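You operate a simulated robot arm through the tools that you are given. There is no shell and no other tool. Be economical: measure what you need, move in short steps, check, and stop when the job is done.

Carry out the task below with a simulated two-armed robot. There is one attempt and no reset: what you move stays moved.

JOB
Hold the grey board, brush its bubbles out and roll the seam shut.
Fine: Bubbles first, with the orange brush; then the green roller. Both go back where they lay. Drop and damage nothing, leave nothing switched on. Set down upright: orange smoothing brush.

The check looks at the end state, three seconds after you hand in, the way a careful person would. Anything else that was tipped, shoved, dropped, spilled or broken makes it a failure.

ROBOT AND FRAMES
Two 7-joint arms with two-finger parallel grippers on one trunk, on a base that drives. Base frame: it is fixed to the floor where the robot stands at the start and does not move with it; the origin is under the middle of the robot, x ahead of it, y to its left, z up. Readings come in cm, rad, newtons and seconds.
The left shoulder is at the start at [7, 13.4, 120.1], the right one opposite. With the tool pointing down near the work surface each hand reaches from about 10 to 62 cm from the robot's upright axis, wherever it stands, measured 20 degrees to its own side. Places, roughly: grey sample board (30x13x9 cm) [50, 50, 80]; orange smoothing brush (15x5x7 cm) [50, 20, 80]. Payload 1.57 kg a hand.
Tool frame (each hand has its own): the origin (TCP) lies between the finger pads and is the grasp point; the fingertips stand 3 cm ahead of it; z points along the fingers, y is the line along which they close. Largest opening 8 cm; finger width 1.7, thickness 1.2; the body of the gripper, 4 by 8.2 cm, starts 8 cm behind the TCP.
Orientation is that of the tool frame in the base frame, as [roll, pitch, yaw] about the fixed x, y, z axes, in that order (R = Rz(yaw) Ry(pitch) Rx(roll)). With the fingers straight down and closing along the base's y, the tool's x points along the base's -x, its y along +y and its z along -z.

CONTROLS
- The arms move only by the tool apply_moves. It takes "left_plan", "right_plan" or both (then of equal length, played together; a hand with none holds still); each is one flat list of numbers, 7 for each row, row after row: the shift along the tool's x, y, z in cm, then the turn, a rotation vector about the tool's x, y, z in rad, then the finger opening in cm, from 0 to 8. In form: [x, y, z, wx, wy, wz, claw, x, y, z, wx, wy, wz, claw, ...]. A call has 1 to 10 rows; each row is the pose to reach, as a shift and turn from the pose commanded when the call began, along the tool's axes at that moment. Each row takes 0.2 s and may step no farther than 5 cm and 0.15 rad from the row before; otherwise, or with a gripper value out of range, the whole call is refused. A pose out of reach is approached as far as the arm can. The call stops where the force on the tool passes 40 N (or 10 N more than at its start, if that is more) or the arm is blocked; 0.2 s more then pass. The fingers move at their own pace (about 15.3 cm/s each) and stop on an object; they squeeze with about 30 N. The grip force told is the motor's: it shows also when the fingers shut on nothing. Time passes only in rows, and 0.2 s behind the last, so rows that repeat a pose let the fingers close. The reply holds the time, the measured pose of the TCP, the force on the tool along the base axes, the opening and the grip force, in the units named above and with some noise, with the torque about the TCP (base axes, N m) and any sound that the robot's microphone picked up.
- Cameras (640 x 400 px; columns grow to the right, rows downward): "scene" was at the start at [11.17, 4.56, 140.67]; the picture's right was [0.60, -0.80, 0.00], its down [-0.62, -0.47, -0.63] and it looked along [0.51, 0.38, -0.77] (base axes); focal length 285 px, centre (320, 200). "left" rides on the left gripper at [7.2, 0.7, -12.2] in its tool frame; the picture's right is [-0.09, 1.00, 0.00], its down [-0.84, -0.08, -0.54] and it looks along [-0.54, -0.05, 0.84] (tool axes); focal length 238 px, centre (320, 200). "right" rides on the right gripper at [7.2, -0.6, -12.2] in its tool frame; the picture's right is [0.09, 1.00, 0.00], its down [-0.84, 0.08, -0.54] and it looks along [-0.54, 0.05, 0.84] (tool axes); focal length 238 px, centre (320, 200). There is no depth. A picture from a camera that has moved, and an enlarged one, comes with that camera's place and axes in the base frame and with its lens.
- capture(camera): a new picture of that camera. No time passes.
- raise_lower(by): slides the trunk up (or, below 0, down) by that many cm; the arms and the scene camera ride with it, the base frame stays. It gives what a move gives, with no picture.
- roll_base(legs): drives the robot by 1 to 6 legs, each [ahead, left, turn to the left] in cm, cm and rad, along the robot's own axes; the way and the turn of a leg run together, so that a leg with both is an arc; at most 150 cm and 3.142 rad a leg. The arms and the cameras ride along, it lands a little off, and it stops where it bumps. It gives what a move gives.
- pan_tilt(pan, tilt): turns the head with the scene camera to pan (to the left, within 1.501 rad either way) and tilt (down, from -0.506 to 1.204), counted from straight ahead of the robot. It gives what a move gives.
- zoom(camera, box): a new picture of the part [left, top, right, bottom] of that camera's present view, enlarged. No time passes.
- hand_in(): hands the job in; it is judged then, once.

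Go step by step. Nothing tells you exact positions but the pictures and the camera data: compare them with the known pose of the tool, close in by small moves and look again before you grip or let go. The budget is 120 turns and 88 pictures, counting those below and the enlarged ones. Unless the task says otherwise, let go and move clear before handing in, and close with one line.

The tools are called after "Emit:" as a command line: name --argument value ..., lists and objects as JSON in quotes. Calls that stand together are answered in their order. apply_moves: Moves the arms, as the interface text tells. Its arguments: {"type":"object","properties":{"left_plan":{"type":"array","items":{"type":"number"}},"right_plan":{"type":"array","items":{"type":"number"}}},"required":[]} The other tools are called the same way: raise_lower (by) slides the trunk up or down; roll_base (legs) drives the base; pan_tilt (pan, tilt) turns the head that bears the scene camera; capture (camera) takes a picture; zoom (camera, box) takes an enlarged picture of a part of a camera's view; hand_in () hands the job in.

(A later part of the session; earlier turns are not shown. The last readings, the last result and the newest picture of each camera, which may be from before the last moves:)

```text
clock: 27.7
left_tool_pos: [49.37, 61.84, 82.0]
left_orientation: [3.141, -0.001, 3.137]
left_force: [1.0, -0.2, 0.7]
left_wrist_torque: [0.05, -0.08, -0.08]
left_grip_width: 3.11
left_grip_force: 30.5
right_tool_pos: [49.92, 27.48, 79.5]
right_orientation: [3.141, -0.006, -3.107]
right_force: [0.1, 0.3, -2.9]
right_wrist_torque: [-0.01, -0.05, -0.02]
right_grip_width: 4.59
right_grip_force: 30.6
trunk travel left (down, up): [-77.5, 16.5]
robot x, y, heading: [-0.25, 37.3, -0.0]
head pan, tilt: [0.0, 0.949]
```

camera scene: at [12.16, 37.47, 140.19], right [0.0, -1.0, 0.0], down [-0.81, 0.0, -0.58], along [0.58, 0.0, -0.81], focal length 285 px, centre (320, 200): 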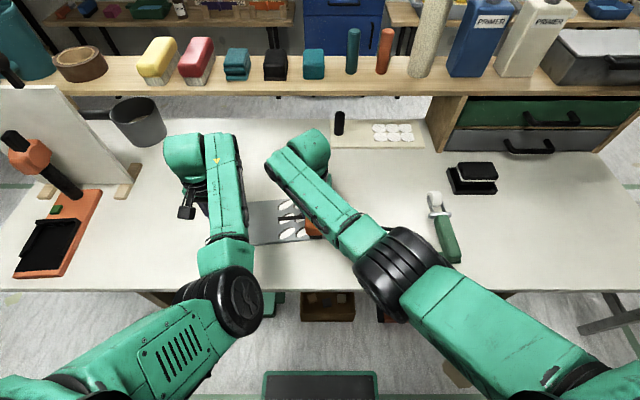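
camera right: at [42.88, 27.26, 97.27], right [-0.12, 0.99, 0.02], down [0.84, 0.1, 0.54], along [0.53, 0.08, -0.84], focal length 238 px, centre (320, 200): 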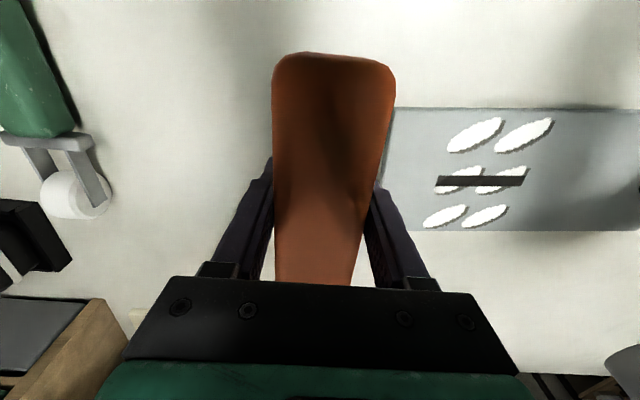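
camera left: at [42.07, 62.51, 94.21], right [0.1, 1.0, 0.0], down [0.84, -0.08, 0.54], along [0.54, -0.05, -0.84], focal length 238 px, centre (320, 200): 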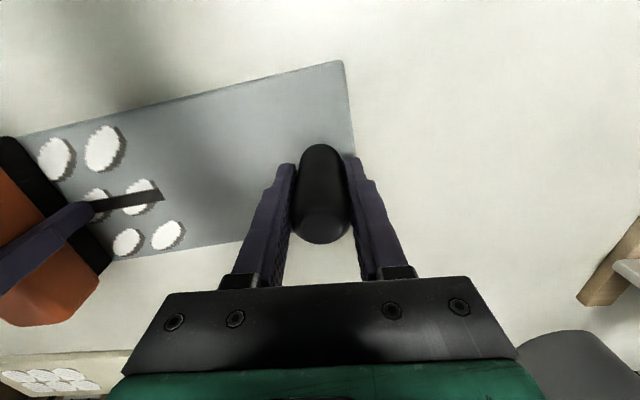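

Emit:
apply_moves --right_plan '[0, 0, 0.1, 0.0, 0, 0, 0, 0, 0, 0.2, 0, 0, 0, 0]'

Emit:
apply_moves --right_plan '[0, 0, 0.1, 0.0, 0, 0, 0, 0, 0, 0.15, 0, 0, 0, 0]'

```text
clock: 28.3
left_tool_pos: [49.37, 61.91, 81.94]
left_orientation: [-3.141, -0.001, 3.138]
left_force: [-0.1, 0.8, 1.1]
left_wrist_torque: [0.04, -0.11, -0.05]
left_grip_width: 3.12
left_grip_force: 29.9
right_tool_pos: [49.99, 27.62, 79.22]
right_orientation: [3.141, -0.005, -3.108]
right_force: [-0.2, 0.4, -1.7]
right_wrist_torque: [0.01, -0.03, -0.03]
right_grip_width: 4.57
right_grip_force: 29.4
trunk travel left (down, up): [-77.5, 16.5]
robot x, y, heading: [0.1, 37.39, 0.003]
head pan, tilt: [0.0, 0.949]
```

```text
clock: 28.9
left_tool_pos: [49.38, 61.96, 81.98]
left_orientation: [-3.14, 0.001, 3.137]
left_force: [-0.2, -0.1, 0.1]
left_wrist_torque: [0.16, -0.02, 0.0]
left_grip_width: 3.11
left_grip_force: 30.1
right_tool_pos: [50.05, 27.69, 79.2]
right_orientation: [-3.141, -0.003, -3.108]
right_force: [-1.3, -1.3, 1.8]
right_wrist_torque: [-0.06, -0.31, -0.04]
right_grip_width: 4.58
right_grip_force: 30.0
trunk travel left (down, up): [-77.5, 16.5]
robot x, y, heading: [-0.49, 37.49, 0.002]
head pan, tilt: [0.0, 0.949]
```

The brush touches the table. I open, raise the hand to mid-body height and check before regripping.

Emit:
apply_moves --right_plan '[0, 0, 0, 0.0, 0, 0, 5, 0, 0, 0, 0, 0, 0, 7, 0, 0, 0, 0, 0.003, 0, 8, 0, 0, -1.3, 0, 0.003, 0, 8, 0, 0, -1.3, 0, 0.003, 0, 8]'

Emit:
capture --camera "right"

```text
clock: 30.1
left_tool_pos: [49.32, 61.88, 81.93]
left_orientation: [-3.139, 0.001, 3.137]
left_force: [-1.1, -0.1, 0.3]
left_wrist_torque: [0.08, 0.0, -0.01]
left_grip_width: 3.13
left_grip_force: 29.2
right_tool_pos: [49.97, 27.69, 80.42]
right_orientation: [-3.14, -0.007, -3.11]
right_force: [0.4, -0.5, 0.0]
right_wrist_torque: [0.0, 0.01, 0.02]
right_grip_width: 8.02
right_grip_force: 0.0
trunk travel left (down, up): [-77.5, 16.5]
robot x, y, heading: [-0.21, 37.84, 0.001]
head pan, tilt: [0.0, 0.949]
```

```text
49 pictures are left
camera right: at [42.91, 26.75, 92.57], right [-0.12, 0.99, 0.0], down [0.84, 0.1, 0.54], along [0.53, 0.07, -0.84], focal length 238 px, centre (320, 200)
```

right: 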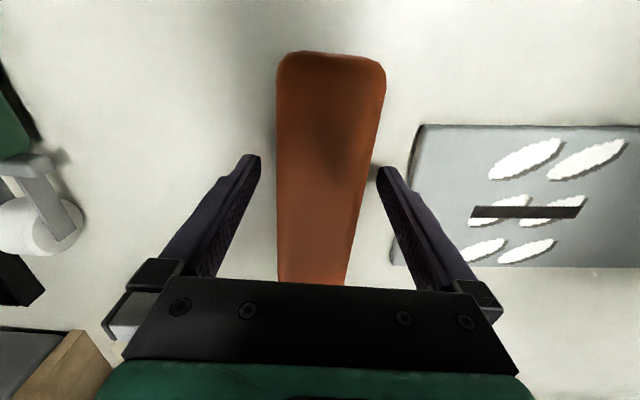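

The brush stands upright, centred between the fingers. I regrip and lift gently.

Emit:
apply_moves --right_plan '[0, 0, 0, 0, -0.007, 0, 6, 0, 0, 0, 0, -0.007, 0, 4, 0, 0, 0, 0, -0.007, 0, 0, 0, 0, 0, 0, -0.007, 0, 0, 0, 0, 0, 0, -0.007, 0, 0, 0, 0, -0.4, 0, -0.007, 0, 0, 0, 0, -1.0, 0, -0.007, 0, 0, 0, 0, -2.0, 0, -0.007, 0, 0, 0, 0, -3.0, 0, -0.007, 0, 0, 0, 0, -4.0, 0, -0.007, 0, 0]'

Emit:
apply_moves --right_plan '[-0.3, 1.5, 0, 0, 0, 0, 0, -0.6, 3.5, 0, 0, 0, 0, 0, -0.9, 5.5, 0, 0, 0, 0, 0, -1.2, 7.5, 0, 0, 0, 0, 0, -1.5, 9.5, 0, 0, 0, 0, 0, -1.5, 10.5, 0, 0, 0, 0, 0, -1.5, 10.5, 0, 0, 0, 0, 0]'

Emit:
capture --camera "right"

```text
clock: 32.3
left_tool_pos: [49.29, 61.93, 81.95]
left_orientation: [3.141, 0.001, 3.137]
left_force: [-0.6, -0.3, 0.5]
left_wrist_torque: [0.05, -0.09, -0.04]
left_grip_width: 3.11
left_grip_force: 29.6
right_tool_pos: [49.99, 27.44, 84.28]
right_orientation: [3.141, -0.002, -3.109]
right_force: [0.1, 0.3, -2.8]
right_wrist_torque: [-0.01, -0.01, 0.02]
right_grip_width: 4.58
right_grip_force: 30.2
trunk travel left (down, up): [-77.5, 16.5]
robot x, y, heading: [0.18, 37.55, -0.001]
head pan, tilt: [0.0, 0.949]
```

```text
clock: 34.1
left_tool_pos: [49.27, 61.89, 81.96]
left_orientation: [-3.141, -0.001, 3.138]
left_force: [-0.5, 0.8, 0.6]
left_wrist_torque: [-0.13, -0.07, -0.07]
left_grip_width: 3.16
left_grip_force: 30.2
right_tool_pos: [52.28, 33.4, 83.42]
right_orientation: [-3.078, 0.003, 3.118]
right_force: [0.6, 0.4, -3.0]
right_wrist_torque: [0.02, 0.02, 0.03]
right_grip_width: 4.57
right_grip_force: 30.1
trunk travel left (down, up): [-77.5, 16.5]
robot x, y, heading: [0.29, 37.72, 0.005]
head pan, tilt: [0.0, 0.949]
stopped in row 7 (right hand): the arm was blocked; the commanded pose is now the measured one
```

```text
48 pictures are left
camera right: at [45.15, 33.63, 95.56], right [-0.07, 1.0, -0.06], down [0.84, 0.09, 0.54], along [0.54, -0.02, -0.84], focal length 238 px, centre (320, 200)
```

right: 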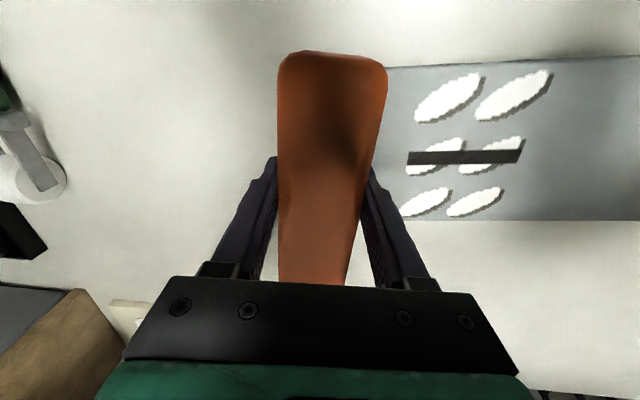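

The hand was blocked in free air, so an arm link or joint is the obstacle, not the board. I look at the arm.

Emit:
pan_tilt --pan -0.3 --tilt 1.15

Emit:
capture --camera "scene"

```text
clock: 34.9
left_tool_pos: [49.3, 61.78, 82.01]
left_orientation: [3.141, 0.0, 3.139]
left_force: [0.0, 0.2, -0.2]
left_wrist_torque: [0.14, -0.08, 0.0]
left_grip_width: 3.11
left_grip_force: 29.8
right_tool_pos: [52.34, 33.41, 83.46]
right_orientation: [-3.079, 0.001, 3.119]
right_force: [-0.4, -0.6, -2.7]
right_wrist_torque: [0.0, -0.03, -0.03]
right_grip_width: 4.56
right_grip_force: 30.5
trunk travel left (down, up): [-77.5, 16.5]
robot x, y, heading: [-0.43, 37.59, 0.001]
head pan, tilt: [-0.3, 1.15]
```

```text
47 pictures are left
camera scene: at [10.78, 35.7, 138.86], right [-0.29, -0.96, 0.0], down [-0.87, 0.27, -0.41], along [0.39, -0.12, -0.91], focal length 285 px, centre (320, 200)
```

scene: 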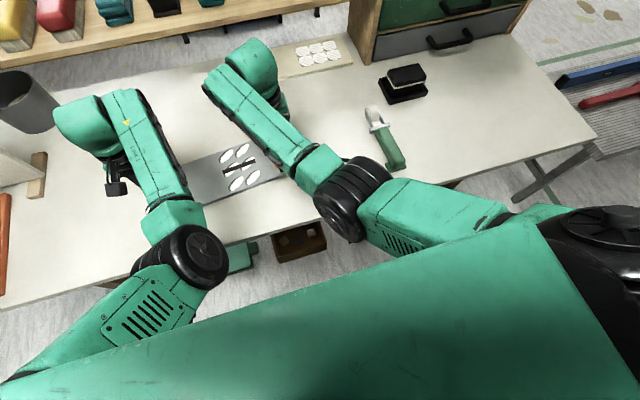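

The right elbow appears to rest on the table's front edge. I'll release the post, raise the trunk (both hands go straight up, clear of the post), then shift the base left and slightly forward.

Emit:
apply_moves --left_plan '[0, 0, 0, 0, 0, 0, 5, 0, 0, 0, 0, 0, 0, 8, 0, 0, 0, 0, 0, 0, 8, 0, 0, 0, 0, 0, 0, 8]'

Emit:
raise_lower --by 10

Emit:
capture --camera "left"

```text
clock: 35.9
left_tool_pos: [49.36, 61.81, 81.97]
left_orientation: [-3.141, 0.001, 3.137]
left_force: [-0.1, -0.6, 0.4]
left_wrist_torque: [0.01, 0.01, 0.02]
left_grip_width: 7.99
left_grip_force: 0.1
right_tool_pos: [52.36, 33.38, 83.41]
right_orientation: [-3.077, 0.001, 3.118]
right_force: [0.1, -0.5, -3.5]
right_wrist_torque: [-0.01, -0.02, 0.01]
right_grip_width: 4.6
right_grip_force: 30.1
trunk travel left (down, up): [-77.5, 16.5]
robot x, y, heading: [0.11, 37.52, -0.002]
head pan, tilt: [-0.3, 1.15]
```

```text
clock: 37.2
left_tool_pos: [49.33, 61.87, 92.0]
left_orientation: [-3.141, 0.001, 3.138]
left_force: [0.1, 0.1, -0.3]
left_wrist_torque: [0.0, 0.01, 0.05]
left_grip_width: 8.02
left_grip_force: 0.1
right_tool_pos: [52.27, 33.42, 93.37]
right_orientation: [-3.08, 0.0, 3.118]
right_force: [-0.3, 0.4, -2.2]
right_wrist_torque: [0.0, -0.01, -0.01]
right_grip_width: 4.59
right_grip_force: 30.0
trunk travel left (down, up): [-87.5, 6.5]
robot x, y, heading: [-0.0, 37.33, 0.003]
head pan, tilt: [-0.3, 1.15]
```

```text
46 pictures are left
camera left: at [42.21, 62.5, 104.17], right [0.1, 1.0, 0.0], down [0.84, -0.08, 0.54], along [0.54, -0.05, -0.84], focal length 238 px, centre (320, 200)
```

left: 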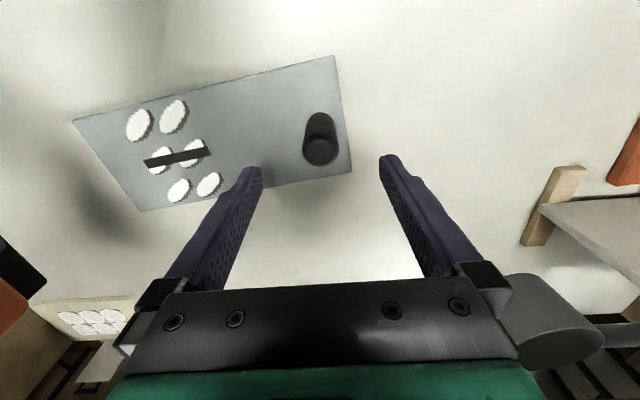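

The post is released cleanly and unmoved. I drive 4 ahead and 10 left.

Emit:
roll_base --legs '[[4, 10, 0]]'

Emit:
apply_moves --left_plan '[1.5, -3.3, 0, 0, 0, 0, 8, 3, -6.6, 0, 0, 0, 0, 8, 4, -9.9, 0, 0, 0, 0, 8, 4, -9.9, 0, 0, 0, 0, 8]' --right_plan '[1, -1.5, 0, -0.02, 0, -0.02, 0, 2, -3, 0, -0.04, 0, -0.035, 0, 3, -5, 0, -0.063, 0, -0.054, 0, 3, -5, 0, -0.063, 0, -0.054, 0]'

Emit:
capture --camera "left"

Emit:
capture --camera "right"

Emit:
capture --camera "scene"

```text
clock: 38.4
left_tool_pos: [53.21, 71.74, 92.17]
left_orientation: [3.141, 0.001, 3.138]
left_force: [-0.1, 0.0, 0.5]
left_wrist_torque: [0.03, -0.01, 0.02]
left_grip_width: 8.01
left_grip_force: 0.0
right_tool_pos: [56.15, 43.25, 93.42]
right_orientation: [-3.08, 0.003, 3.119]
right_force: [1.0, 0.5, -2.8]
right_wrist_torque: [-0.02, 0.01, 0.0]
right_grip_width: 4.58
right_grip_force: 30.0
trunk travel left (down, up): [-87.5, 6.5]
robot x, y, heading: [3.99, 47.64, -0.001]
head pan, tilt: [-0.3, 1.15]
```

```text
clock: 39.1
left_tool_pos: [52.46, 71.57, 94.81]
left_orientation: [3.011, 0.071, -3.08]
left_force: [0.4, 0.3, 0.3]
left_wrist_torque: [0.02, 0.0, 0.02]
left_grip_width: 8.0
left_grip_force: 0.1
right_tool_pos: [54.13, 39.29, 94.04]
right_orientation: [-3.125, 0.007, -3.126]
right_force: [-0.6, -0.1, -2.3]
right_wrist_torque: [-0.03, 0.01, 0.02]
right_grip_width: 4.56
right_grip_force: 29.6
trunk travel left (down, up): [-87.5, 6.5]
robot x, y, heading: [4.19, 47.44, -0.001]
head pan, tilt: [-0.3, 1.15]
stopped in row 3 (left hand): the arm was blocked; the commanded pose is now the measured one
```

```text
45 pictures are left
camera left: at [44.42, 70.1, 106.37], right [0.02, 0.99, 0.14], down [0.8, -0.1, 0.59], along [0.59, 0.1, -0.8], focal length 238 px, centre (320, 200)
```

left: 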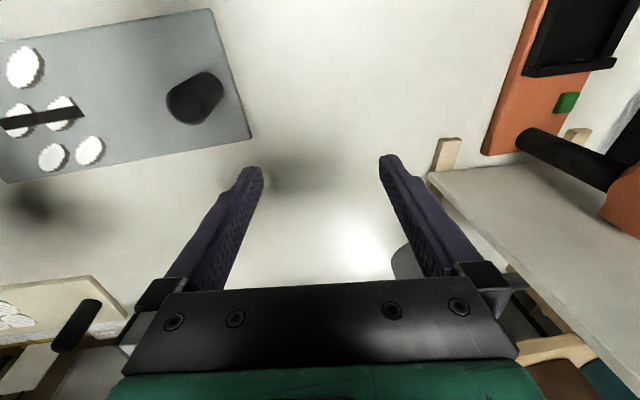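

```text
44 pictures are left
camera right: at [46.85, 38.79, 106.05], right [-0.11, 0.99, -0.02], down [0.83, 0.1, 0.55], along [0.55, 0.04, -0.84], focal length 238 px, centre (320, 200)
```

right: 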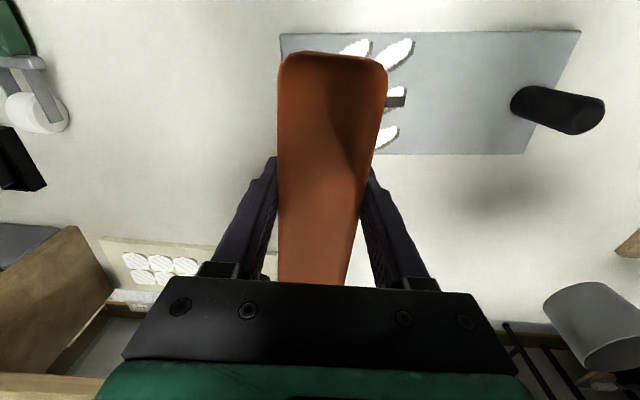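

```text
43 pictures are left
camera scene: at [14.71, 45.65, 148.85], right [-0.29, -0.96, 0.0], down [-0.87, 0.27, -0.41], along [0.39, -0.12, -0.91], focal length 285 px, centre (320, 200)
```

scene: 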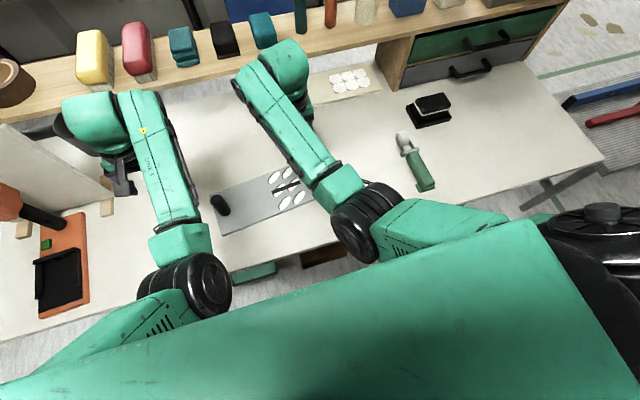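

Both arms get blocked when moving inward at this height relative to the shoulders, likely a wrist/elbow limit rather than contact. I'll first straighten the left hand and lower it relative to the raised shoulders, in place.

Emit:
apply_moves --left_plan '[0, 0, 1, 0.065, 0.035, 0.03, 8, 0, 0, 2, 0.13, 0.071, 0.06, 8, 0, 0, 2.8, 0.13, 0.071, 0.06, 8, 0, 0, 2.8, 0.13, 0.071, 0.06, 8]'

Emit:
apply_moves --left_plan '[0, -1.5, 0, 0, 0, 0, 8, 0, -3, 0, 0, 0, 0, 8, 0, -3, 0, 0, 0, 0, 8]'

```text
clock: 40.1
left_tool_pos: [52.47, 71.68, 91.88]
left_orientation: [-3.14, -0.003, -3.137]
left_force: [0.6, -0.2, 0.2]
left_wrist_torque: [0.01, 0.02, 0.02]
left_grip_width: 7.99
left_grip_force: 0.1
right_tool_pos: [54.16, 39.4, 94.02]
right_orientation: [-3.127, 0.007, -3.127]
right_force: [0.6, 1.3, -2.2]
right_wrist_torque: [-0.01, 0.02, 0.0]
right_grip_width: 4.56
right_grip_force: 30.3
trunk travel left (down, up): [-87.5, 6.5]
robot x, y, heading: [3.97, 47.49, -0.0]
head pan, tilt: [-0.3, 1.15]
```

```text
clock: 40.9
left_tool_pos: [52.55, 68.88, 91.96]
left_orientation: [-3.141, -0.005, -3.137]
left_force: [0.4, -0.4, 0.4]
left_wrist_torque: [-0.01, 0.03, 0.01]
left_grip_width: 7.99
left_grip_force: 0.0
right_tool_pos: [54.06, 39.46, 94.0]
right_orientation: [-3.126, 0.006, -3.126]
right_force: [-0.2, 1.0, -2.8]
right_wrist_torque: [-0.01, 0.02, 0.0]
right_grip_width: 4.58
right_grip_force: 30.2
trunk travel left (down, up): [-87.5, 6.5]
robot x, y, heading: [3.71, 47.38, 0.0]
head pan, tilt: [-0.3, 1.15]
```

Moving slowly works. I continue gently toward the post.

Emit:
apply_moves --left_plan '[0, -1.5, 0, 0, 0, 0, 8, 0, -3, 0, 0, 0, 0, 8, 0, -4.5, 0, 0, 0, 0, 8, 0, -6, 0, 0, 0, 0, 8, 0, -7.05, 0, 0, 0, 0, 8, 0, -7.05, 0, 0, 0, 0, 8]'

Emit:
apply_moves --left_plan '[1, 0, 0, 0, 0, 0, 8, 2, 0, 0, 0, 0, 0, 8, 3.2, 0, 0, 0, 0, 0, 8, 3.2, 0, 0, 0, 0, 0, 8]'

```text
clock: 42.5
left_tool_pos: [53.77, 66.28, 92.78]
left_orientation: [3.074, 0.024, -3.095]
left_force: [0.0, -0.9, -0.5]
left_wrist_torque: [0.01, 0.05, -0.02]
left_grip_width: 8.02
left_grip_force: 0.1
right_tool_pos: [54.09, 39.44, 94.09]
right_orientation: [-3.127, 0.007, -3.126]
right_force: [-0.8, -0.1, -3.2]
right_wrist_torque: [-0.01, 0.01, 0.04]
right_grip_width: 4.57
right_grip_force: 30.2
trunk travel left (down, up): [-87.5, 6.5]
robot x, y, heading: [3.96, 47.55, 0.001]
head pan, tilt: [-0.3, 1.15]
stopped in row 6 (left hand): the arm was blocked; the commanded pose is now the measured one
```

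```text
clock: 43.7
left_tool_pos: [53.89, 68.64, 96.79]
left_orientation: [3.038, 0.124, -3.066]
left_force: [0.1, -0.1, 0.2]
left_wrist_torque: [0.0, -0.02, 0.01]
left_grip_width: 8.0
left_grip_force: 0.0
right_tool_pos: [54.12, 39.47, 93.97]
right_orientation: [-3.126, 0.007, -3.126]
right_force: [0.6, 0.6, -1.6]
right_wrist_torque: [0.0, 0.01, -0.01]
right_grip_width: 4.57
right_grip_force: 29.9
trunk travel left (down, up): [-87.5, 6.5]
robot x, y, heading: [4.37, 47.47, -0.004]
head pan, tilt: [-0.3, 1.15]
stopped in row 4 (left hand): the arm was blocked; the commanded pose is now the measured one
```

The blocking looks like the arm being too folded (hand too high and near relative to its shoulder). I raise the trunk further and then lower the hands, which stretches the arms.

Emit:
raise_lower --by 6

Emit:
apply_moves --left_plan '[-1, 0, 2, 0.05, 0.06, 0.04, 8, -1, 0, 4, 0.1, 0.12, 0.075, 8, -1, 0, 7, 0.1, 0.124, 0.075, 8, -1, 0, 10, 0.1, 0.124, 0.075, 8, -1, 0, 13, 0.1, 0.124, 0.075, 8, -1, 0, 13, 0.1, 0.124, 0.075, 8]'

Emit:
capture --camera "left"

```text
clock: 44.7
left_tool_pos: [53.7, 68.65, 102.65]
left_orientation: [3.039, 0.123, -3.068]
left_force: [0.2, 0.5, -0.1]
left_wrist_torque: [0.02, -0.03, 0.0]
left_grip_width: 8.0
left_grip_force: 0.2
right_tool_pos: [54.1, 39.31, 99.99]
right_orientation: [-3.125, 0.007, -3.127]
right_force: [-0.3, -0.5, -3.4]
right_wrist_torque: [0.03, -0.01, -0.04]
right_grip_width: 4.59
right_grip_force: 30.7
trunk travel left (down, up): [-93.5, 0.5]
robot x, y, heading: [4.01, 47.68, 0.003]
head pan, tilt: [-0.3, 1.15]
```

```text
clock: 46.1
left_tool_pos: [56.1, 69.94, 89.91]
left_orientation: [3.137, -0.006, -3.139]
left_force: [-0.3, 0.2, 0.1]
left_wrist_torque: [-0.03, 0.04, 0.0]
left_grip_width: 7.99
left_grip_force: 0.1
right_tool_pos: [54.08, 39.47, 100.08]
right_orientation: [-3.125, 0.008, -3.126]
right_force: [-0.1, 0.1, -2.9]
right_wrist_torque: [-0.01, 0.01, 0.0]
right_grip_width: 4.6
right_grip_force: 30.5
trunk travel left (down, up): [-93.5, 0.5]
robot x, y, heading: [3.74, 47.48, 0.003]
head pan, tilt: [-0.3, 1.15]
```

```text
42 pictures are left
camera left: at [49.09, 70.48, 102.12], right [0.09, 1.0, 0.0], down [0.84, -0.08, 0.54], along [0.53, -0.05, -0.84], focal length 238 px, centre (320, 200)
```

left: 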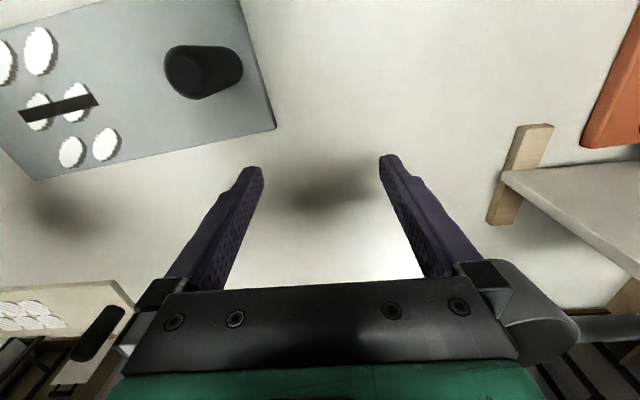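

The left hand lowered cleanly. Now gently toward the post.

Emit:
apply_moves --left_plan '[1, -1.5, 0, 0, 0, 0, 8, 2.2, -3, 0, 0, 0, 0, 8, 3.4, -4.5, 0, 0, 0, 0, 8, 4.6, -6, 0, 0, 0, 0, 8, 5.8, -7.2, 0, 0, 0, 0, 8, 6.8, -8.1, 0, 0, 0, 0, 8, 6.8, -8.1, 0, 0, 0, 0, 8]'

Emit:
capture --camera "left"

```text
clock: 47.9
left_tool_pos: [53.26, 65.16, 93.19]
left_orientation: [3.091, 0.077, -3.114]
left_force: [0.4, 0.4, 0.1]
left_wrist_torque: [0.04, 0.02, 0.0]
left_grip_width: 8.01
left_grip_force: 0.1
right_tool_pos: [54.14, 39.43, 99.96]
right_orientation: [-3.124, 0.007, -3.126]
right_force: [-0.3, -0.5, -2.9]
right_wrist_torque: [0.01, -0.01, 0.01]
right_grip_width: 4.59
right_grip_force: 30.1
trunk travel left (down, up): [-93.5, 0.5]
robot x, y, heading: [4.15, 47.44, 0.001]
head pan, tilt: [-0.3, 1.15]
stopped in row 7 (left hand): the arm was blocked; the commanded pose is now the measured one
```

```text
41 pictures are left
camera left: at [45.19, 64.82, 104.7], right [0.06, 1.0, 0.06], down [0.8, -0.08, 0.6], along [0.6, 0.01, -0.8], focal length 238 px, centre (320, 200)
```

left: 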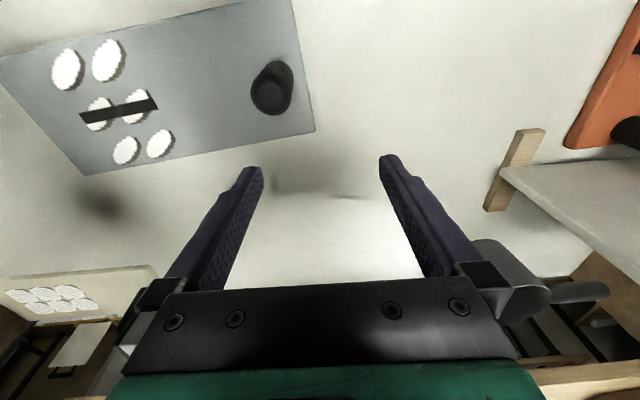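

Blocked again near the same relative place. I look at the left arm itself to see what it runs into.

Emit:
pan_tilt --pan 0.6 --tilt 1.2

Emit:
capture --camera "scene"

```text
clock: 49.1
left_tool_pos: [53.21, 65.02, 93.09]
left_orientation: [3.093, 0.076, -3.113]
left_force: [0.5, 0.3, 0.1]
left_wrist_torque: [0.0, 0.02, 0.02]
left_grip_width: 8.0
left_grip_force: 0.1
right_tool_pos: [54.23, 39.43, 99.99]
right_orientation: [-3.125, 0.007, -3.127]
right_force: [0.6, -0.9, -2.3]
right_wrist_torque: [0.02, -0.01, 0.0]
right_grip_width: 4.58
right_grip_force: 30.3
trunk travel left (down, up): [-93.5, 0.5]
robot x, y, heading: [4.14, 47.53, 0.003]
head pan, tilt: [0.6, 1.201]
```

```text
40 pictures are left
camera scene: at [13.66, 50.63, 154.57], right [0.57, -0.82, 0.0], down [-0.77, -0.53, -0.36], along [0.3, 0.2, -0.93], focal length 285 px, centre (320, 200)
```

scene: 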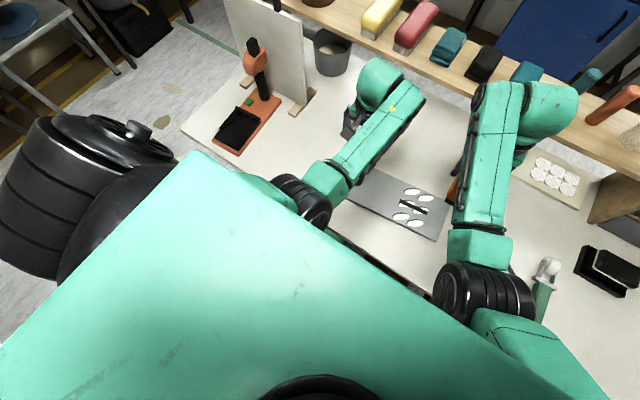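

The left elbow is jammed against the chest front, so the robot is too close, not too far. I'll back the base off by 8 cm, stretch the hands forward, then bring the trunk back down.

Emit:
roll_base --legs '[[-8, 0, 0]]'

Emit:
apply_moves --left_plan '[-2, -0.5, -2, 0.024, 0.038, 0.014, 8, -4, -1, -4, 0.048, 0.076, 0.028, 8, -6, -1.5, -6, 0.048, 0.076, 0.028, 8, -6, -2, -8, 0.048, 0.076, 0.028, 8, -6, -3, -10, 0.048, 0.076, 0.028, 8, -6, -3, -10, 0.048, 0.076, 0.028, 8]' --right_plan '[-1.5, -0.5, -1, -0.007, 0, 0, 0, -3, -1, -2, -0.015, 0, 0, 0, -4.5, -1, -3, -0.015, 0, 0, 0, -6, -1, -4, -0.015, 0.007, 0, 0, -6, -1, -5, -0.015, 0.007, 0, 0, -6, -1, -5, -0.015, 0.007, 0, 0]'

```text
clock: 50.2
left_tool_pos: [45.65, 64.97, 92.71]
left_orientation: [3.091, 0.07, -3.113]
left_force: [0.2, 0.1, -0.7]
left_wrist_torque: [0.02, 0.04, 0.0]
left_grip_width: 8.0
left_grip_force: 0.1
right_tool_pos: [46.66, 39.39, 99.75]
right_orientation: [-3.126, 0.003, -3.127]
right_force: [0.2, 0.7, -2.7]
right_wrist_torque: [-0.03, 0.04, -0.02]
right_grip_width: 4.6
right_grip_force: 30.0
trunk travel left (down, up): [-93.5, 0.5]
robot x, y, heading: [-4.68, 47.34, 0.006]
head pan, tilt: [0.6, 1.201]
```

```text
clock: 51.6
left_tool_pos: [50.58, 61.76, 103.13]
left_orientation: [3.139, -0.001, -3.139]
left_force: [-0.4, -0.9, -0.4]
left_wrist_torque: [0.06, 0.01, 0.01]
left_grip_width: 8.0
left_grip_force: 0.1
right_tool_pos: [52.13, 38.63, 104.98]
right_orientation: [-3.139, -0.001, -3.126]
right_force: [-0.5, 0.1, -2.2]
right_wrist_torque: [0.01, 0.0, -0.03]
right_grip_width: 4.55
right_grip_force: 30.2
trunk travel left (down, up): [-93.5, 0.5]
robot x, y, heading: [-4.06, 47.32, -0.0]
head pan, tilt: [0.6, 1.201]
```

Both hands moved freely and are level. I lower the trunk by 12 and look.

Emit:
raise_lower --by -12

Emit:
capture --camera "left"

Emit:
capture --camera "right"

```text
clock: 53.1
left_tool_pos: [50.62, 61.82, 91.21]
left_orientation: [3.139, -0.003, -3.138]
left_force: [-0.8, 0.2, -0.8]
left_wrist_torque: [-0.01, 0.04, -0.04]
left_grip_width: 8.01
left_grip_force: 0.1
right_tool_pos: [52.11, 38.66, 93.07]
right_orientation: [-3.139, -0.001, -3.126]
right_force: [0.0, -0.6, -3.0]
right_wrist_torque: [-0.03, 0.03, 0.01]
right_grip_width: 4.56
right_grip_force: 29.8
trunk travel left (down, up): [-81.5, 12.5]
robot x, y, heading: [-4.36, 47.5, 0.002]
head pan, tilt: [0.6, 1.201]
```

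```text
39 pictures are left
camera left: at [43.44, 62.37, 103.42], right [0.09, 1.0, 0.0], down [0.84, -0.08, 0.54], along [0.54, -0.05, -0.84], focal length 238 px, centre (320, 200)
```

left: 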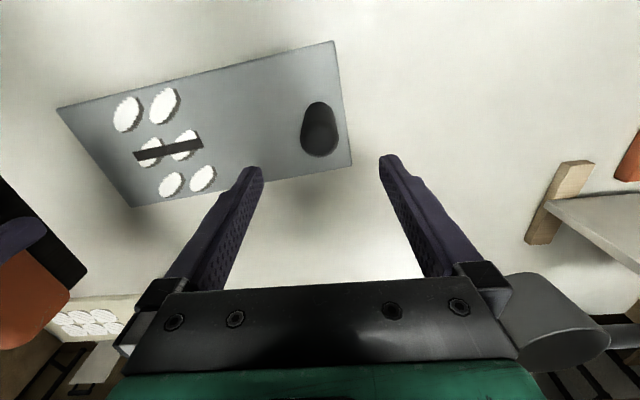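

```text
38 pictures are left
camera right: at [44.96, 37.88, 105.15], right [-0.11, 0.99, 0.0], down [0.84, 0.09, 0.54], along [0.54, 0.06, -0.84], focal length 238 px, centre (320, 200)
```

right: 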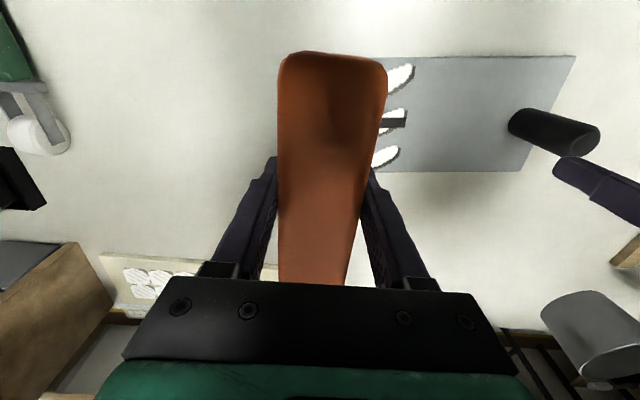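

The post is at about (49.5, 61.7). I descend the left hand onto it and grip.

Emit:
apply_moves --left_plan '[0.6, 0, 2, 0, 0, 0, 8, 1.2, 0, 4, 0, 0, 0, 8, 1.2, 0, 6, 0, 0, 0, 8, 1.2, 0, 8, 0, 0, 0, 8, 1.2, 0, 9.2, 0, 0, 0, 8, 1.2, 0, 9.2, 0, 0, 0, 8, 1.2, 0, 9.2, 0, 0, 0, 5, 1.2, 0, 9.2, 0, 0, 0, 2, 1.2, 0, 9.2, 0, 0, 0, 0, 1.2, 0, 9.2, 0, 0, 0, 0]'

Emit:
capture --camera "left"

```text
clock: 55.3
left_tool_pos: [49.45, 61.86, 81.95]
left_orientation: [3.138, -0.003, -3.139]
left_force: [-0.1, 0.0, 0.3]
left_wrist_torque: [-0.33, -0.02, 0.02]
left_grip_width: 3.15
left_grip_force: 29.9
right_tool_pos: [52.17, 38.55, 93.09]
right_orientation: [-3.14, -0.001, -3.125]
right_force: [-0.1, 0.2, -2.9]
right_wrist_torque: [0.04, -0.03, -0.03]
right_grip_width: 4.56
right_grip_force: 30.1
trunk travel left (down, up): [-81.5, 12.5]
robot x, y, heading: [-4.21, 47.64, 0.004]
head pan, tilt: [0.6, 1.201]
```

```text
37 pictures are left
camera left: at [42.31, 62.4, 94.16], right [0.09, 1.0, 0.0], down [0.84, -0.08, 0.54], along [0.54, -0.05, -0.84], focal length 238 px, centre (320, 200)
```

left: 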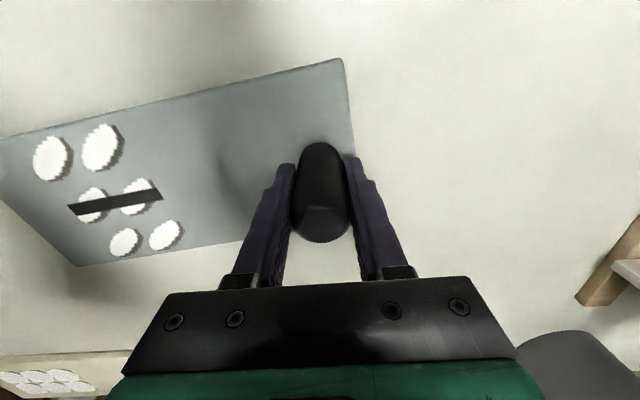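

The board is held again at the same place. I lower the brush near the board surface.

Emit:
apply_moves --right_plan '[0.2, 0, 2, 0, 0, 0, 0, 0.4, 0, 4, 0, 0, 0, 0, 0.5, 0, 6, 0, 0, 0, 0, 0.5, 0, 8, 0, 0, 0, 0, 0.5, 0, 9.7, 0, 0, 0, 0, 0.5, 0, 10.9, 0, 0, 0, 0, 0.5, 0, 10.9, 0, 0, 0, 0]'

Emit:
apply_moves --right_plan '[0, 0, 0.2, 0, 0, 0, 0, 0, 0, 0.4, 0, 0, 0, 0, 0, 0, 0.5, 0, 0, 0, 0, 0, 0, 0.5, 0, 0, 0, 0]'

```text
clock: 56.9
left_tool_pos: [49.43, 61.83, 82.03]
left_orientation: [3.137, -0.003, -3.137]
left_force: [0.2, -0.4, 1.2]
left_wrist_torque: [-0.38, -0.07, -0.09]
left_grip_width: 3.14
left_grip_force: 30.2
right_tool_pos: [51.54, 38.73, 82.08]
right_orientation: [-3.14, 0.001, -3.127]
right_force: [-0.3, -0.1, -2.8]
right_wrist_torque: [0.0, -0.01, -0.01]
right_grip_width: 4.62
right_grip_force: 30.4
trunk travel left (down, up): [-81.5, 12.5]
robot x, y, heading: [-4.06, 47.68, -0.001]
head pan, tilt: [0.6, 1.201]
```

```text
clock: 57.9
left_tool_pos: [49.5, 61.82, 82.03]
left_orientation: [3.138, -0.002, -3.138]
left_force: [0.1, -0.2, 0.2]
left_wrist_torque: [-0.42, -0.01, -0.14]
left_grip_width: 3.13
left_grip_force: 30.0
right_tool_pos: [51.69, 38.62, 81.59]
right_orientation: [-3.139, 0.001, -3.126]
right_force: [0.8, 0.2, -3.2]
right_wrist_torque: [-0.02, 0.04, -0.01]
right_grip_width: 4.62
right_grip_force: 30.1
trunk travel left (down, up): [-81.5, 12.5]
robot x, y, heading: [-4.09, 47.79, 0.002]
head pan, tilt: [0.6, 1.201]
```

Emit:
apply_moves --right_plan '[0, 0, 0.1, 0, 0, 0, 0, 0, 0, 0.2, 0, 0, 0, 0, 0, 0, 0.2, 0, 0, 0, 0]'

Emit:
apply_moves --right_plan '[0, 0, 0.1, 0, 0, 0, 0, 0, 0, 0.1, 0, 0, 0, 0]'

```text
clock: 58.7
left_tool_pos: [49.37, 61.77, 82.05]
left_orientation: [3.138, -0.002, -3.138]
left_force: [0.2, -1.4, -3.8]
left_wrist_torque: [0.1, -0.09, 0.16]
left_grip_width: 3.12
left_grip_force: 30.0
right_tool_pos: [51.57, 38.72, 81.48]
right_orientation: [-3.139, 0.003, -3.125]
right_force: [-0.8, -0.4, 14.2]
right_wrist_torque: [0.14, 0.83, 0.06]
right_grip_width: 4.61
right_grip_force: 29.6
trunk travel left (down, up): [-81.5, 12.5]
robot x, y, heading: [-4.0, 47.2, 0.004]
head pan, tilt: [0.6, 1.201]
```

```text
clock: 59.3
left_tool_pos: [49.37, 61.84, 82.09]
left_orientation: [3.139, -0.001, -3.138]
left_force: [0.9, -1.9, -4.7]
left_wrist_torque: [0.28, 0.49, 0.1]
left_grip_width: 3.12
left_grip_force: 29.6
right_tool_pos: [51.73, 38.69, 81.57]
right_orientation: [-3.14, 0.008, -3.126]
right_force: [1.0, -2.5, 23.4]
right_wrist_torque: [0.21, 0.48, 0.12]
right_grip_width: 4.56
right_grip_force: 29.9
trunk travel left (down, up): [-81.5, 12.5]
robot x, y, heading: [-3.96, 47.37, 0.001]
head pan, tilt: [0.6, 1.201]
```

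Contact is stiff (about 23 N with brush weight). I ease up slightly and sweep along the bubbles.

Emit:
apply_moves --right_plan '[0, 0, -0.1, 0, 0, 0, 0, 0, 1.2, -0.1, 0, 0, 0, 0, 0, 2.4, -0.1, 0, 0, 0, 0, 0, 3.6, -0.1, 0, 0, 0, 0, 0, 4.8, -0.1, 0, 0, 0, 0]'

Emit:
capture --camera "left"

```text
clock: 60.5
left_tool_pos: [49.58, 61.75, 81.94]
left_orientation: [3.141, 0.001, -3.137]
left_force: [-0.5, 2.0, 1.1]
left_wrist_torque: [-0.5, -0.2, -0.16]
left_grip_width: 3.12
left_grip_force: 29.2
right_tool_pos: [51.24, 42.64, 81.55]
right_orientation: [3.136, 0.005, -3.116]
right_force: [0.4, -0.6, -3.5]
right_wrist_torque: [0.0, 0.02, -0.02]
right_grip_width: 4.6
right_grip_force: 30.2
right hand out of reach, approached as far as the arm can: row 3, 4, 5
trunk travel left (down, up): [-81.5, 12.5]
robot x, y, heading: [-4.08, 47.72, 0.003]
head pan, tilt: [0.6, 1.201]
```

```text
36 pictures are left
camera left: at [42.35, 62.41, 94.16], right [0.09, 1.0, 0.0], down [0.84, -0.08, 0.54], along [0.54, -0.05, -0.84], focal length 238 px, centre (320, 200)
```

left: 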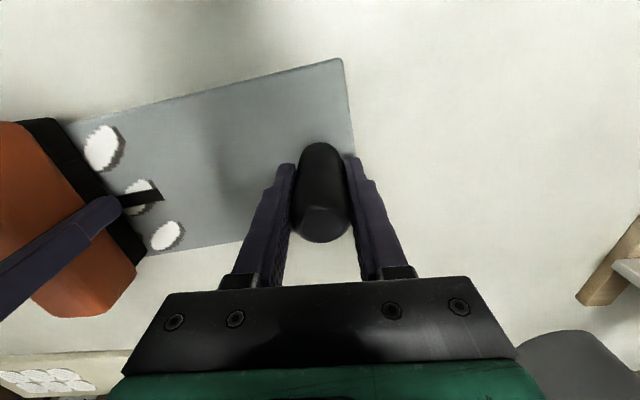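

The right arm ran out of reach at y≈42.6, losing contact. I'll lift both hands, shift the base about 3 cm left and slightly ahead, and check whether the first bubbles have gone.

Emit:
apply_moves --left_plan '[0, 0, 0, 0, 0, 0, 5, 0, 0, 0, 0, 0, 0, 8, 0, 0, 0, 0, 0, 0, 8, 0, 0, -2, 0, 0, 0, 8, 0, 0, -4, 0, 0, 0, 8, 0, 0, -6, 0, 0, 0, 8, 0, 0, -8, 0, 0, 0, 8, 0, 0, -8, 0, 0, 0, 8]' --right_plan '[0, -0.5, -1, 0, 0, 0, 0, 0, -1, -2, 0, 0, 0, 0, 0, -2, -3, 0, 0, 0, 0, 0, -3, -4, 0, 0, 0, 0, 0, -4, -5, 0, 0, 0, 0, 0, -5, -6, 0, 0, 0, 0, 0, -6, -7, 0, 0, 0, 0, 0, -6, -7, 0, 0, 0, 0]'

Emit:
capture --camera "left"

```text
clock: 62.3
left_tool_pos: [49.42, 61.84, 90.04]
left_orientation: [3.138, -0.003, -3.139]
left_force: [0.4, -0.1, 0.0]
left_wrist_torque: [0.0, 0.01, 0.02]
left_grip_width: 8.04
left_grip_force: 0.1
right_tool_pos: [51.25, 36.65, 88.65]
right_orientation: [-3.14, 0.0, -3.124]
right_force: [0.2, 0.4, -1.9]
right_wrist_torque: [0.06, 0.02, -0.01]
right_grip_width: 4.58
right_grip_force: 30.0
trunk travel left (down, up): [-81.5, 12.5]
robot x, y, heading: [-3.71, 47.01, 0.002]
head pan, tilt: [0.6, 1.201]
```

```text
35 pictures are left
camera left: at [42.26, 62.38, 102.2], right [0.09, 1.0, 0.0], down [0.84, -0.08, 0.54], along [0.54, -0.05, -0.84], focal length 238 px, centre (320, 200)
```

left: 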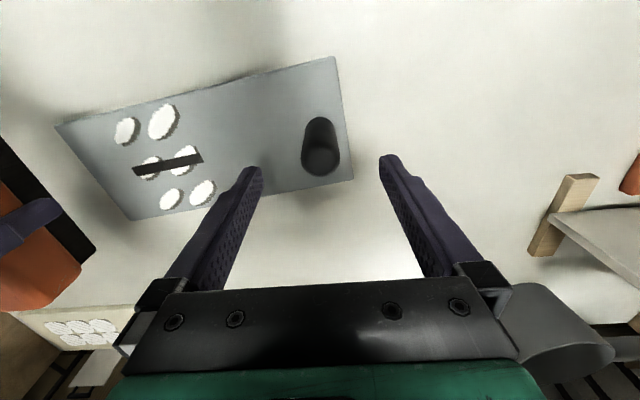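

The first-column bubbles look slightly smaller, so brushing works progressively. I shift the base.

Emit:
roll_base --legs '[[0.8, 3.2, 0]]'

Emit:
capture --camera "left"

```text
clock: 63.1
left_tool_pos: [50.1, 64.59, 90.11]
left_orientation: [3.133, -0.001, -3.139]
left_force: [0.4, -0.2, -0.7]
left_wrist_torque: [0.0, 0.0, 0.0]
left_grip_width: 8.0
left_grip_force: 0.1
right_tool_pos: [51.95, 39.49, 88.68]
right_orientation: [3.139, 0.002, -3.127]
right_force: [-0.4, -0.5, -2.9]
right_wrist_torque: [0.02, 0.0, -0.02]
right_grip_width: 4.6
right_grip_force: 29.2
trunk travel left (down, up): [-81.5, 12.5]
robot x, y, heading: [-3.39, 50.64, 0.003]
head pan, tilt: [0.6, 1.201]
```

```text
34 pictures are left
camera left: at [42.93, 65.07, 102.31], right [0.09, 1.0, 0.01], down [0.84, -0.08, 0.54], along [0.54, -0.04, -0.84], focal length 238 px, centre (320, 200)
```

left: 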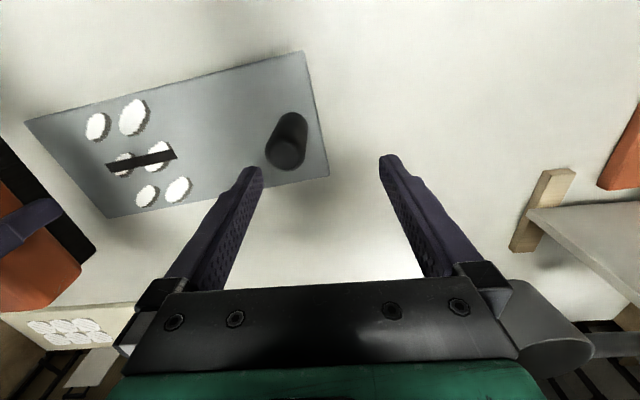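

Now bring the left hand back over the post, down, and grip.

Emit:
apply_moves --left_plan '[0.3, -1.2, 0, 0.004, 0, 0, 8, 0.65, -2.8, 0, 0.008, 0, 0, 8, 0.65, -2.8, 2, 0.008, 0, 0, 8, 0.65, -2.8, 4, 0.008, 0, 0, 8, 0.65, -2.8, 6.2, 0.008, 0, 0, 8, 0.65, -2.8, 8.1, 0.008, 0, 0, 8, 0.65, -2.8, 8.1, 0.008, 0, 0, 8, 0.65, -2.8, 8.1, 0.008, 0, 0, 5, 0.65, -2.8, 8.1, 0.008, 0, 0, 0, 0.65, -2.8, 8.1, 0.008, 0, 0, 0]'

Emit:
apply_moves --right_plan '[0, -0.3, 1.5, 0, 0, 0, 0, 0.3, -0.6, 3, 0, 0, 0, 0, 0.5, -0.6, 4.5, 0, 0, 0, 0, 0.5, -0.6, 6, 0, 0, 0, 0, 0.5, -0.6, 7, 0, 0, 0, 0, 0.5, -0.6, 7.1, 0, 0, 0, 0, 0.5, -0.6, 7.1, 0, 0, 0, 0]'

Emit:
capture --camera "left"

```text
clock: 65.3
left_tool_pos: [49.52, 61.98, 81.92]
left_orientation: [-3.136, -0.003, -3.14]
left_force: [0.4, 0.3, 1.5]
left_wrist_torque: [0.24, 0.03, -0.04]
left_grip_width: 3.14
left_grip_force: 30.2
right_tool_pos: [52.06, 39.72, 88.74]
right_orientation: [-3.141, 0.0, -3.128]
right_force: [0.6, -0.4, -2.2]
right_wrist_torque: [0.02, 0.02, 0.03]
right_grip_width: 4.59
right_grip_force: 30.6
trunk travel left (down, up): [-81.5, 12.5]
robot x, y, heading: [-3.18, 50.32, 0.003]
head pan, tilt: [0.6, 1.201]
```

```text
clock: 67.0
left_tool_pos: [49.46, 62.09, 81.84]
left_orientation: [-3.136, -0.002, -3.141]
left_force: [2.7, -0.4, -0.3]
left_wrist_torque: [0.81, 0.14, 0.01]
left_grip_width: 3.15
left_grip_force: 29.7
right_tool_pos: [51.62, 39.09, 81.64]
right_orientation: [-3.141, 0.003, -3.126]
right_force: [-0.3, 2.2, 1.1]
right_wrist_torque: [0.09, -0.25, 0.1]
right_grip_width: 4.58
right_grip_force: 30.3
trunk travel left (down, up): [-81.5, 12.5]
robot x, y, heading: [-3.04, 50.58, 0.005]
head pan, tilt: [0.6, 1.201]
```

```text
33 pictures are left
camera left: at [42.32, 62.75, 94.13], right [0.09, 1.0, -0.01], down [0.84, -0.07, 0.54], along [0.54, -0.05, -0.84], focal length 238 px, centre (320, 200)
```

left: 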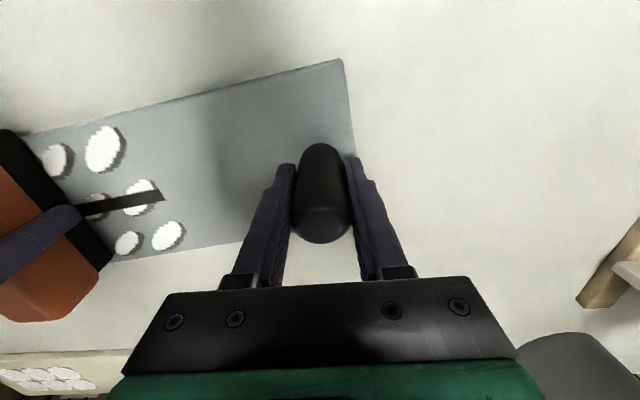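

Light contact. I press a touch more and sweep 8.5 cm.

Emit:
apply_moves --right_plan '[0, 0, 0.08, 0, 0, 0, 0, 0, 1, 0.08, 0, 0, 0, 0, 0, 2, 0.08, 0, 0, 0, 0, 0, 3, 0.08, 0, 0, 0, 0, 0, 4, 0.08, 0, 0, 0, 0, 0, 5, 0.08, 0, 0, 0, 0, 0, 6, 0.08, 0, 0, 0, 0, 0, 7, 0.08, 0, 0, 0, 0, 0, 8, 0.08, 0, 0, 0, 0, 0, 9, 0.08, 0, 0, 0, 0]'

Emit:
capture --camera "right"

```text
clock: 69.2
left_tool_pos: [49.45, 62.59, 81.89]
left_orientation: [3.141, 0.0, -3.129]
left_force: [3.1, -8.2, 11.2]
left_wrist_torque: [0.01, -0.16, -0.11]
left_grip_width: 3.13
left_grip_force: 29.6
right_tool_pos: [51.52, 46.19, 81.54]
right_orientation: [-3.128, 0.004, 3.123]
right_force: [2.6, 1.6, 5.1]
right_wrist_torque: [0.2, -0.1, 0.01]
right_grip_width: 4.58
right_grip_force: 30.2
right hand out of reach, approached as far as the arm can: row 9, 10
trunk travel left (down, up): [-81.5, 12.5]
robot x, y, heading: [-3.39, 50.49, 0.002]
head pan, tilt: [0.6, 1.201]
```

```text
32 pictures are left
camera right: at [44.27, 45.81, 93.69], right [-0.07, 1.0, -0.01], down [0.84, 0.07, 0.54], along [0.54, 0.03, -0.84], focal length 238 px, centre (320, 200)
```

right: 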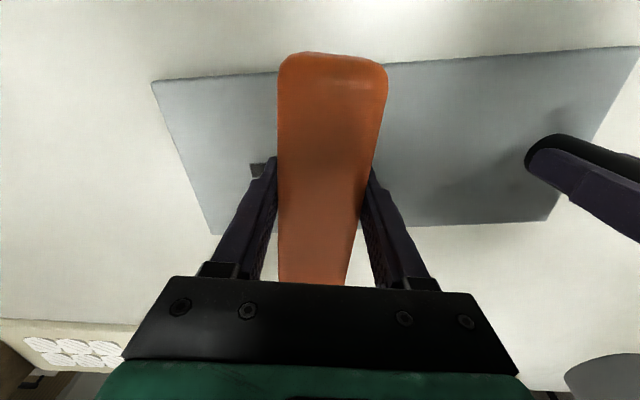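

The first column is gone. I sweep back, then check.

Emit:
apply_moves --right_plan '[0, -1, 0, 0, 0, 0, 0, 0, -2, 0, 0, 0, 0, 0, 0, -3, 0, 0, 0, 0, 0, 0, -4, 0, 0, 0, 0, 0, 0, -5, 0, 0, 0, 0, 0, 0, -6, 0, 0, 0, 0, 0, 0, -7, 0, 0, 0, 0, 0, 0, -8, 0, 0, 0, 0, 0]'

Emit:
capture --camera "left"

```text
clock: 71.0
left_tool_pos: [49.4, 61.91, 82.05]
left_orientation: [-3.136, -0.002, -3.141]
left_force: [0.8, -4.0, -1.2]
left_wrist_torque: [0.62, 0.16, -0.19]
left_grip_width: 3.12
left_grip_force: 30.4
right_tool_pos: [51.24, 39.96, 81.47]
right_orientation: [-3.141, -0.001, -3.126]
right_force: [0.3, 2.2, 2.3]
right_wrist_torque: [0.1, -0.29, 0.12]
right_grip_width: 4.59
right_grip_force: 29.8
trunk travel left (down, up): [-81.5, 12.5]
robot x, y, heading: [-3.01, 50.62, -0.001]
head pan, tilt: [0.6, 1.201]
```

```text
31 pictures are left
camera left: at [42.32, 62.72, 94.14], right [0.09, 1.0, -0.01], down [0.84, -0.07, 0.54], along [0.54, -0.05, -0.84], focal length 238 px, centre (320, 200)
```

left: 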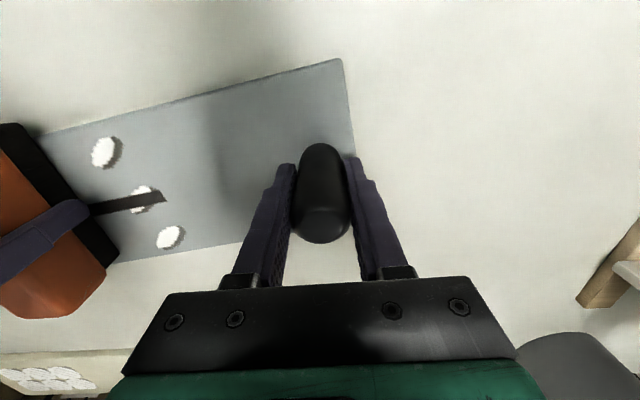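

The second column is shrinking. I make more back-and-forth strokes over it.

Emit:
apply_moves --right_plan '[0, 1.2, 0.05, 0, 0, 0, 0, 0, 2.4, 0.05, 0, 0, 0, 0, 0, 3.6, 0.05, 0, 0, 0, 0, 0, 4.8, 0.05, 0, 0, 0, 0, 0, 6, 0.05, 0, 0, 0, 0, 0, 6.8, 0.05, 0, 0, 0, 0, 0, 5.6, 0.05, 0, 0, 0, 0, 0, 4.4, 0.05, 0, 0, 0, 0, 0, 3.2, 0.05, 0, 0, 0, 0, 0, 2, 0.05, 0, 0, 0, 0]'

Emit:
apply_moves --right_plan '[0, 1.2, 0, 0, 0, 0, 0, 0, 2.4, 0, 0, 0, 0, 0, 0, 3.6, 0, 0, 0, 0, 0, 0, 4.8, 0, 0, 0, 0, 0, 0, 3.6, 0, 0, 0, 0, 0, 0, 2.4, 0, 0, 0, 0, 0, 0, 1.2, 0, 0, 0, 0, 0, 0, 0, 0, 0, 0, 0, 0, 0, -1.2, 0, 0, 0, 0, 0]'

Emit:
capture --camera "left"

```text
clock: 73.2
left_tool_pos: [49.42, 61.92, 81.95]
left_orientation: [-3.135, -0.002, -3.141]
left_force: [-0.2, -5.1, -1.7]
left_wrist_torque: [0.78, 0.07, -0.34]
left_grip_width: 3.14
left_grip_force: 29.6
right_tool_pos: [51.1, 41.9, 81.65]
right_orientation: [3.141, 0.0, -3.126]
right_force: [0.6, 2.6, 2.9]
right_wrist_torque: [0.08, -0.26, 0.1]
right_grip_width: 4.59
right_grip_force: 29.8
trunk travel left (down, up): [-81.5, 12.5]
robot x, y, heading: [-3.08, 50.68, 0.0]
head pan, tilt: [0.6, 1.201]
```

```text
clock: 75.2
left_tool_pos: [49.47, 62.0, 81.91]
left_orientation: [-3.136, -0.001, -3.14]
left_force: [0.9, -5.7, -1.3]
left_wrist_torque: [0.65, 0.14, -0.33]
left_grip_width: 3.13
left_grip_force: 30.1
right_tool_pos: [51.12, 40.73, 81.52]
right_orientation: [3.141, -0.001, -3.125]
right_force: [-0.3, 2.8, 2.3]
right_wrist_torque: [0.09, -0.37, 0.17]
right_grip_width: 4.57
right_grip_force: 30.3
trunk travel left (down, up): [-81.5, 12.5]
robot x, y, heading: [-3.32, 50.54, -0.001]
head pan, tilt: [0.6, 1.201]
```

```text
30 pictures are left
camera left: at [42.29, 62.65, 94.16], right [0.09, 1.0, -0.01], down [0.84, -0.07, 0.54], along [0.54, -0.05, -0.84], focal length 238 px, centre (320, 200)
```

left: 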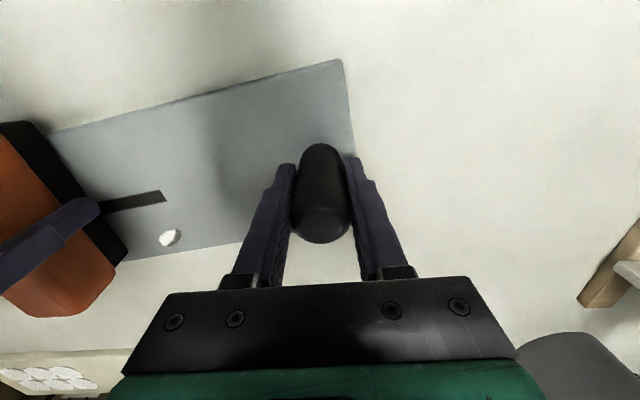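

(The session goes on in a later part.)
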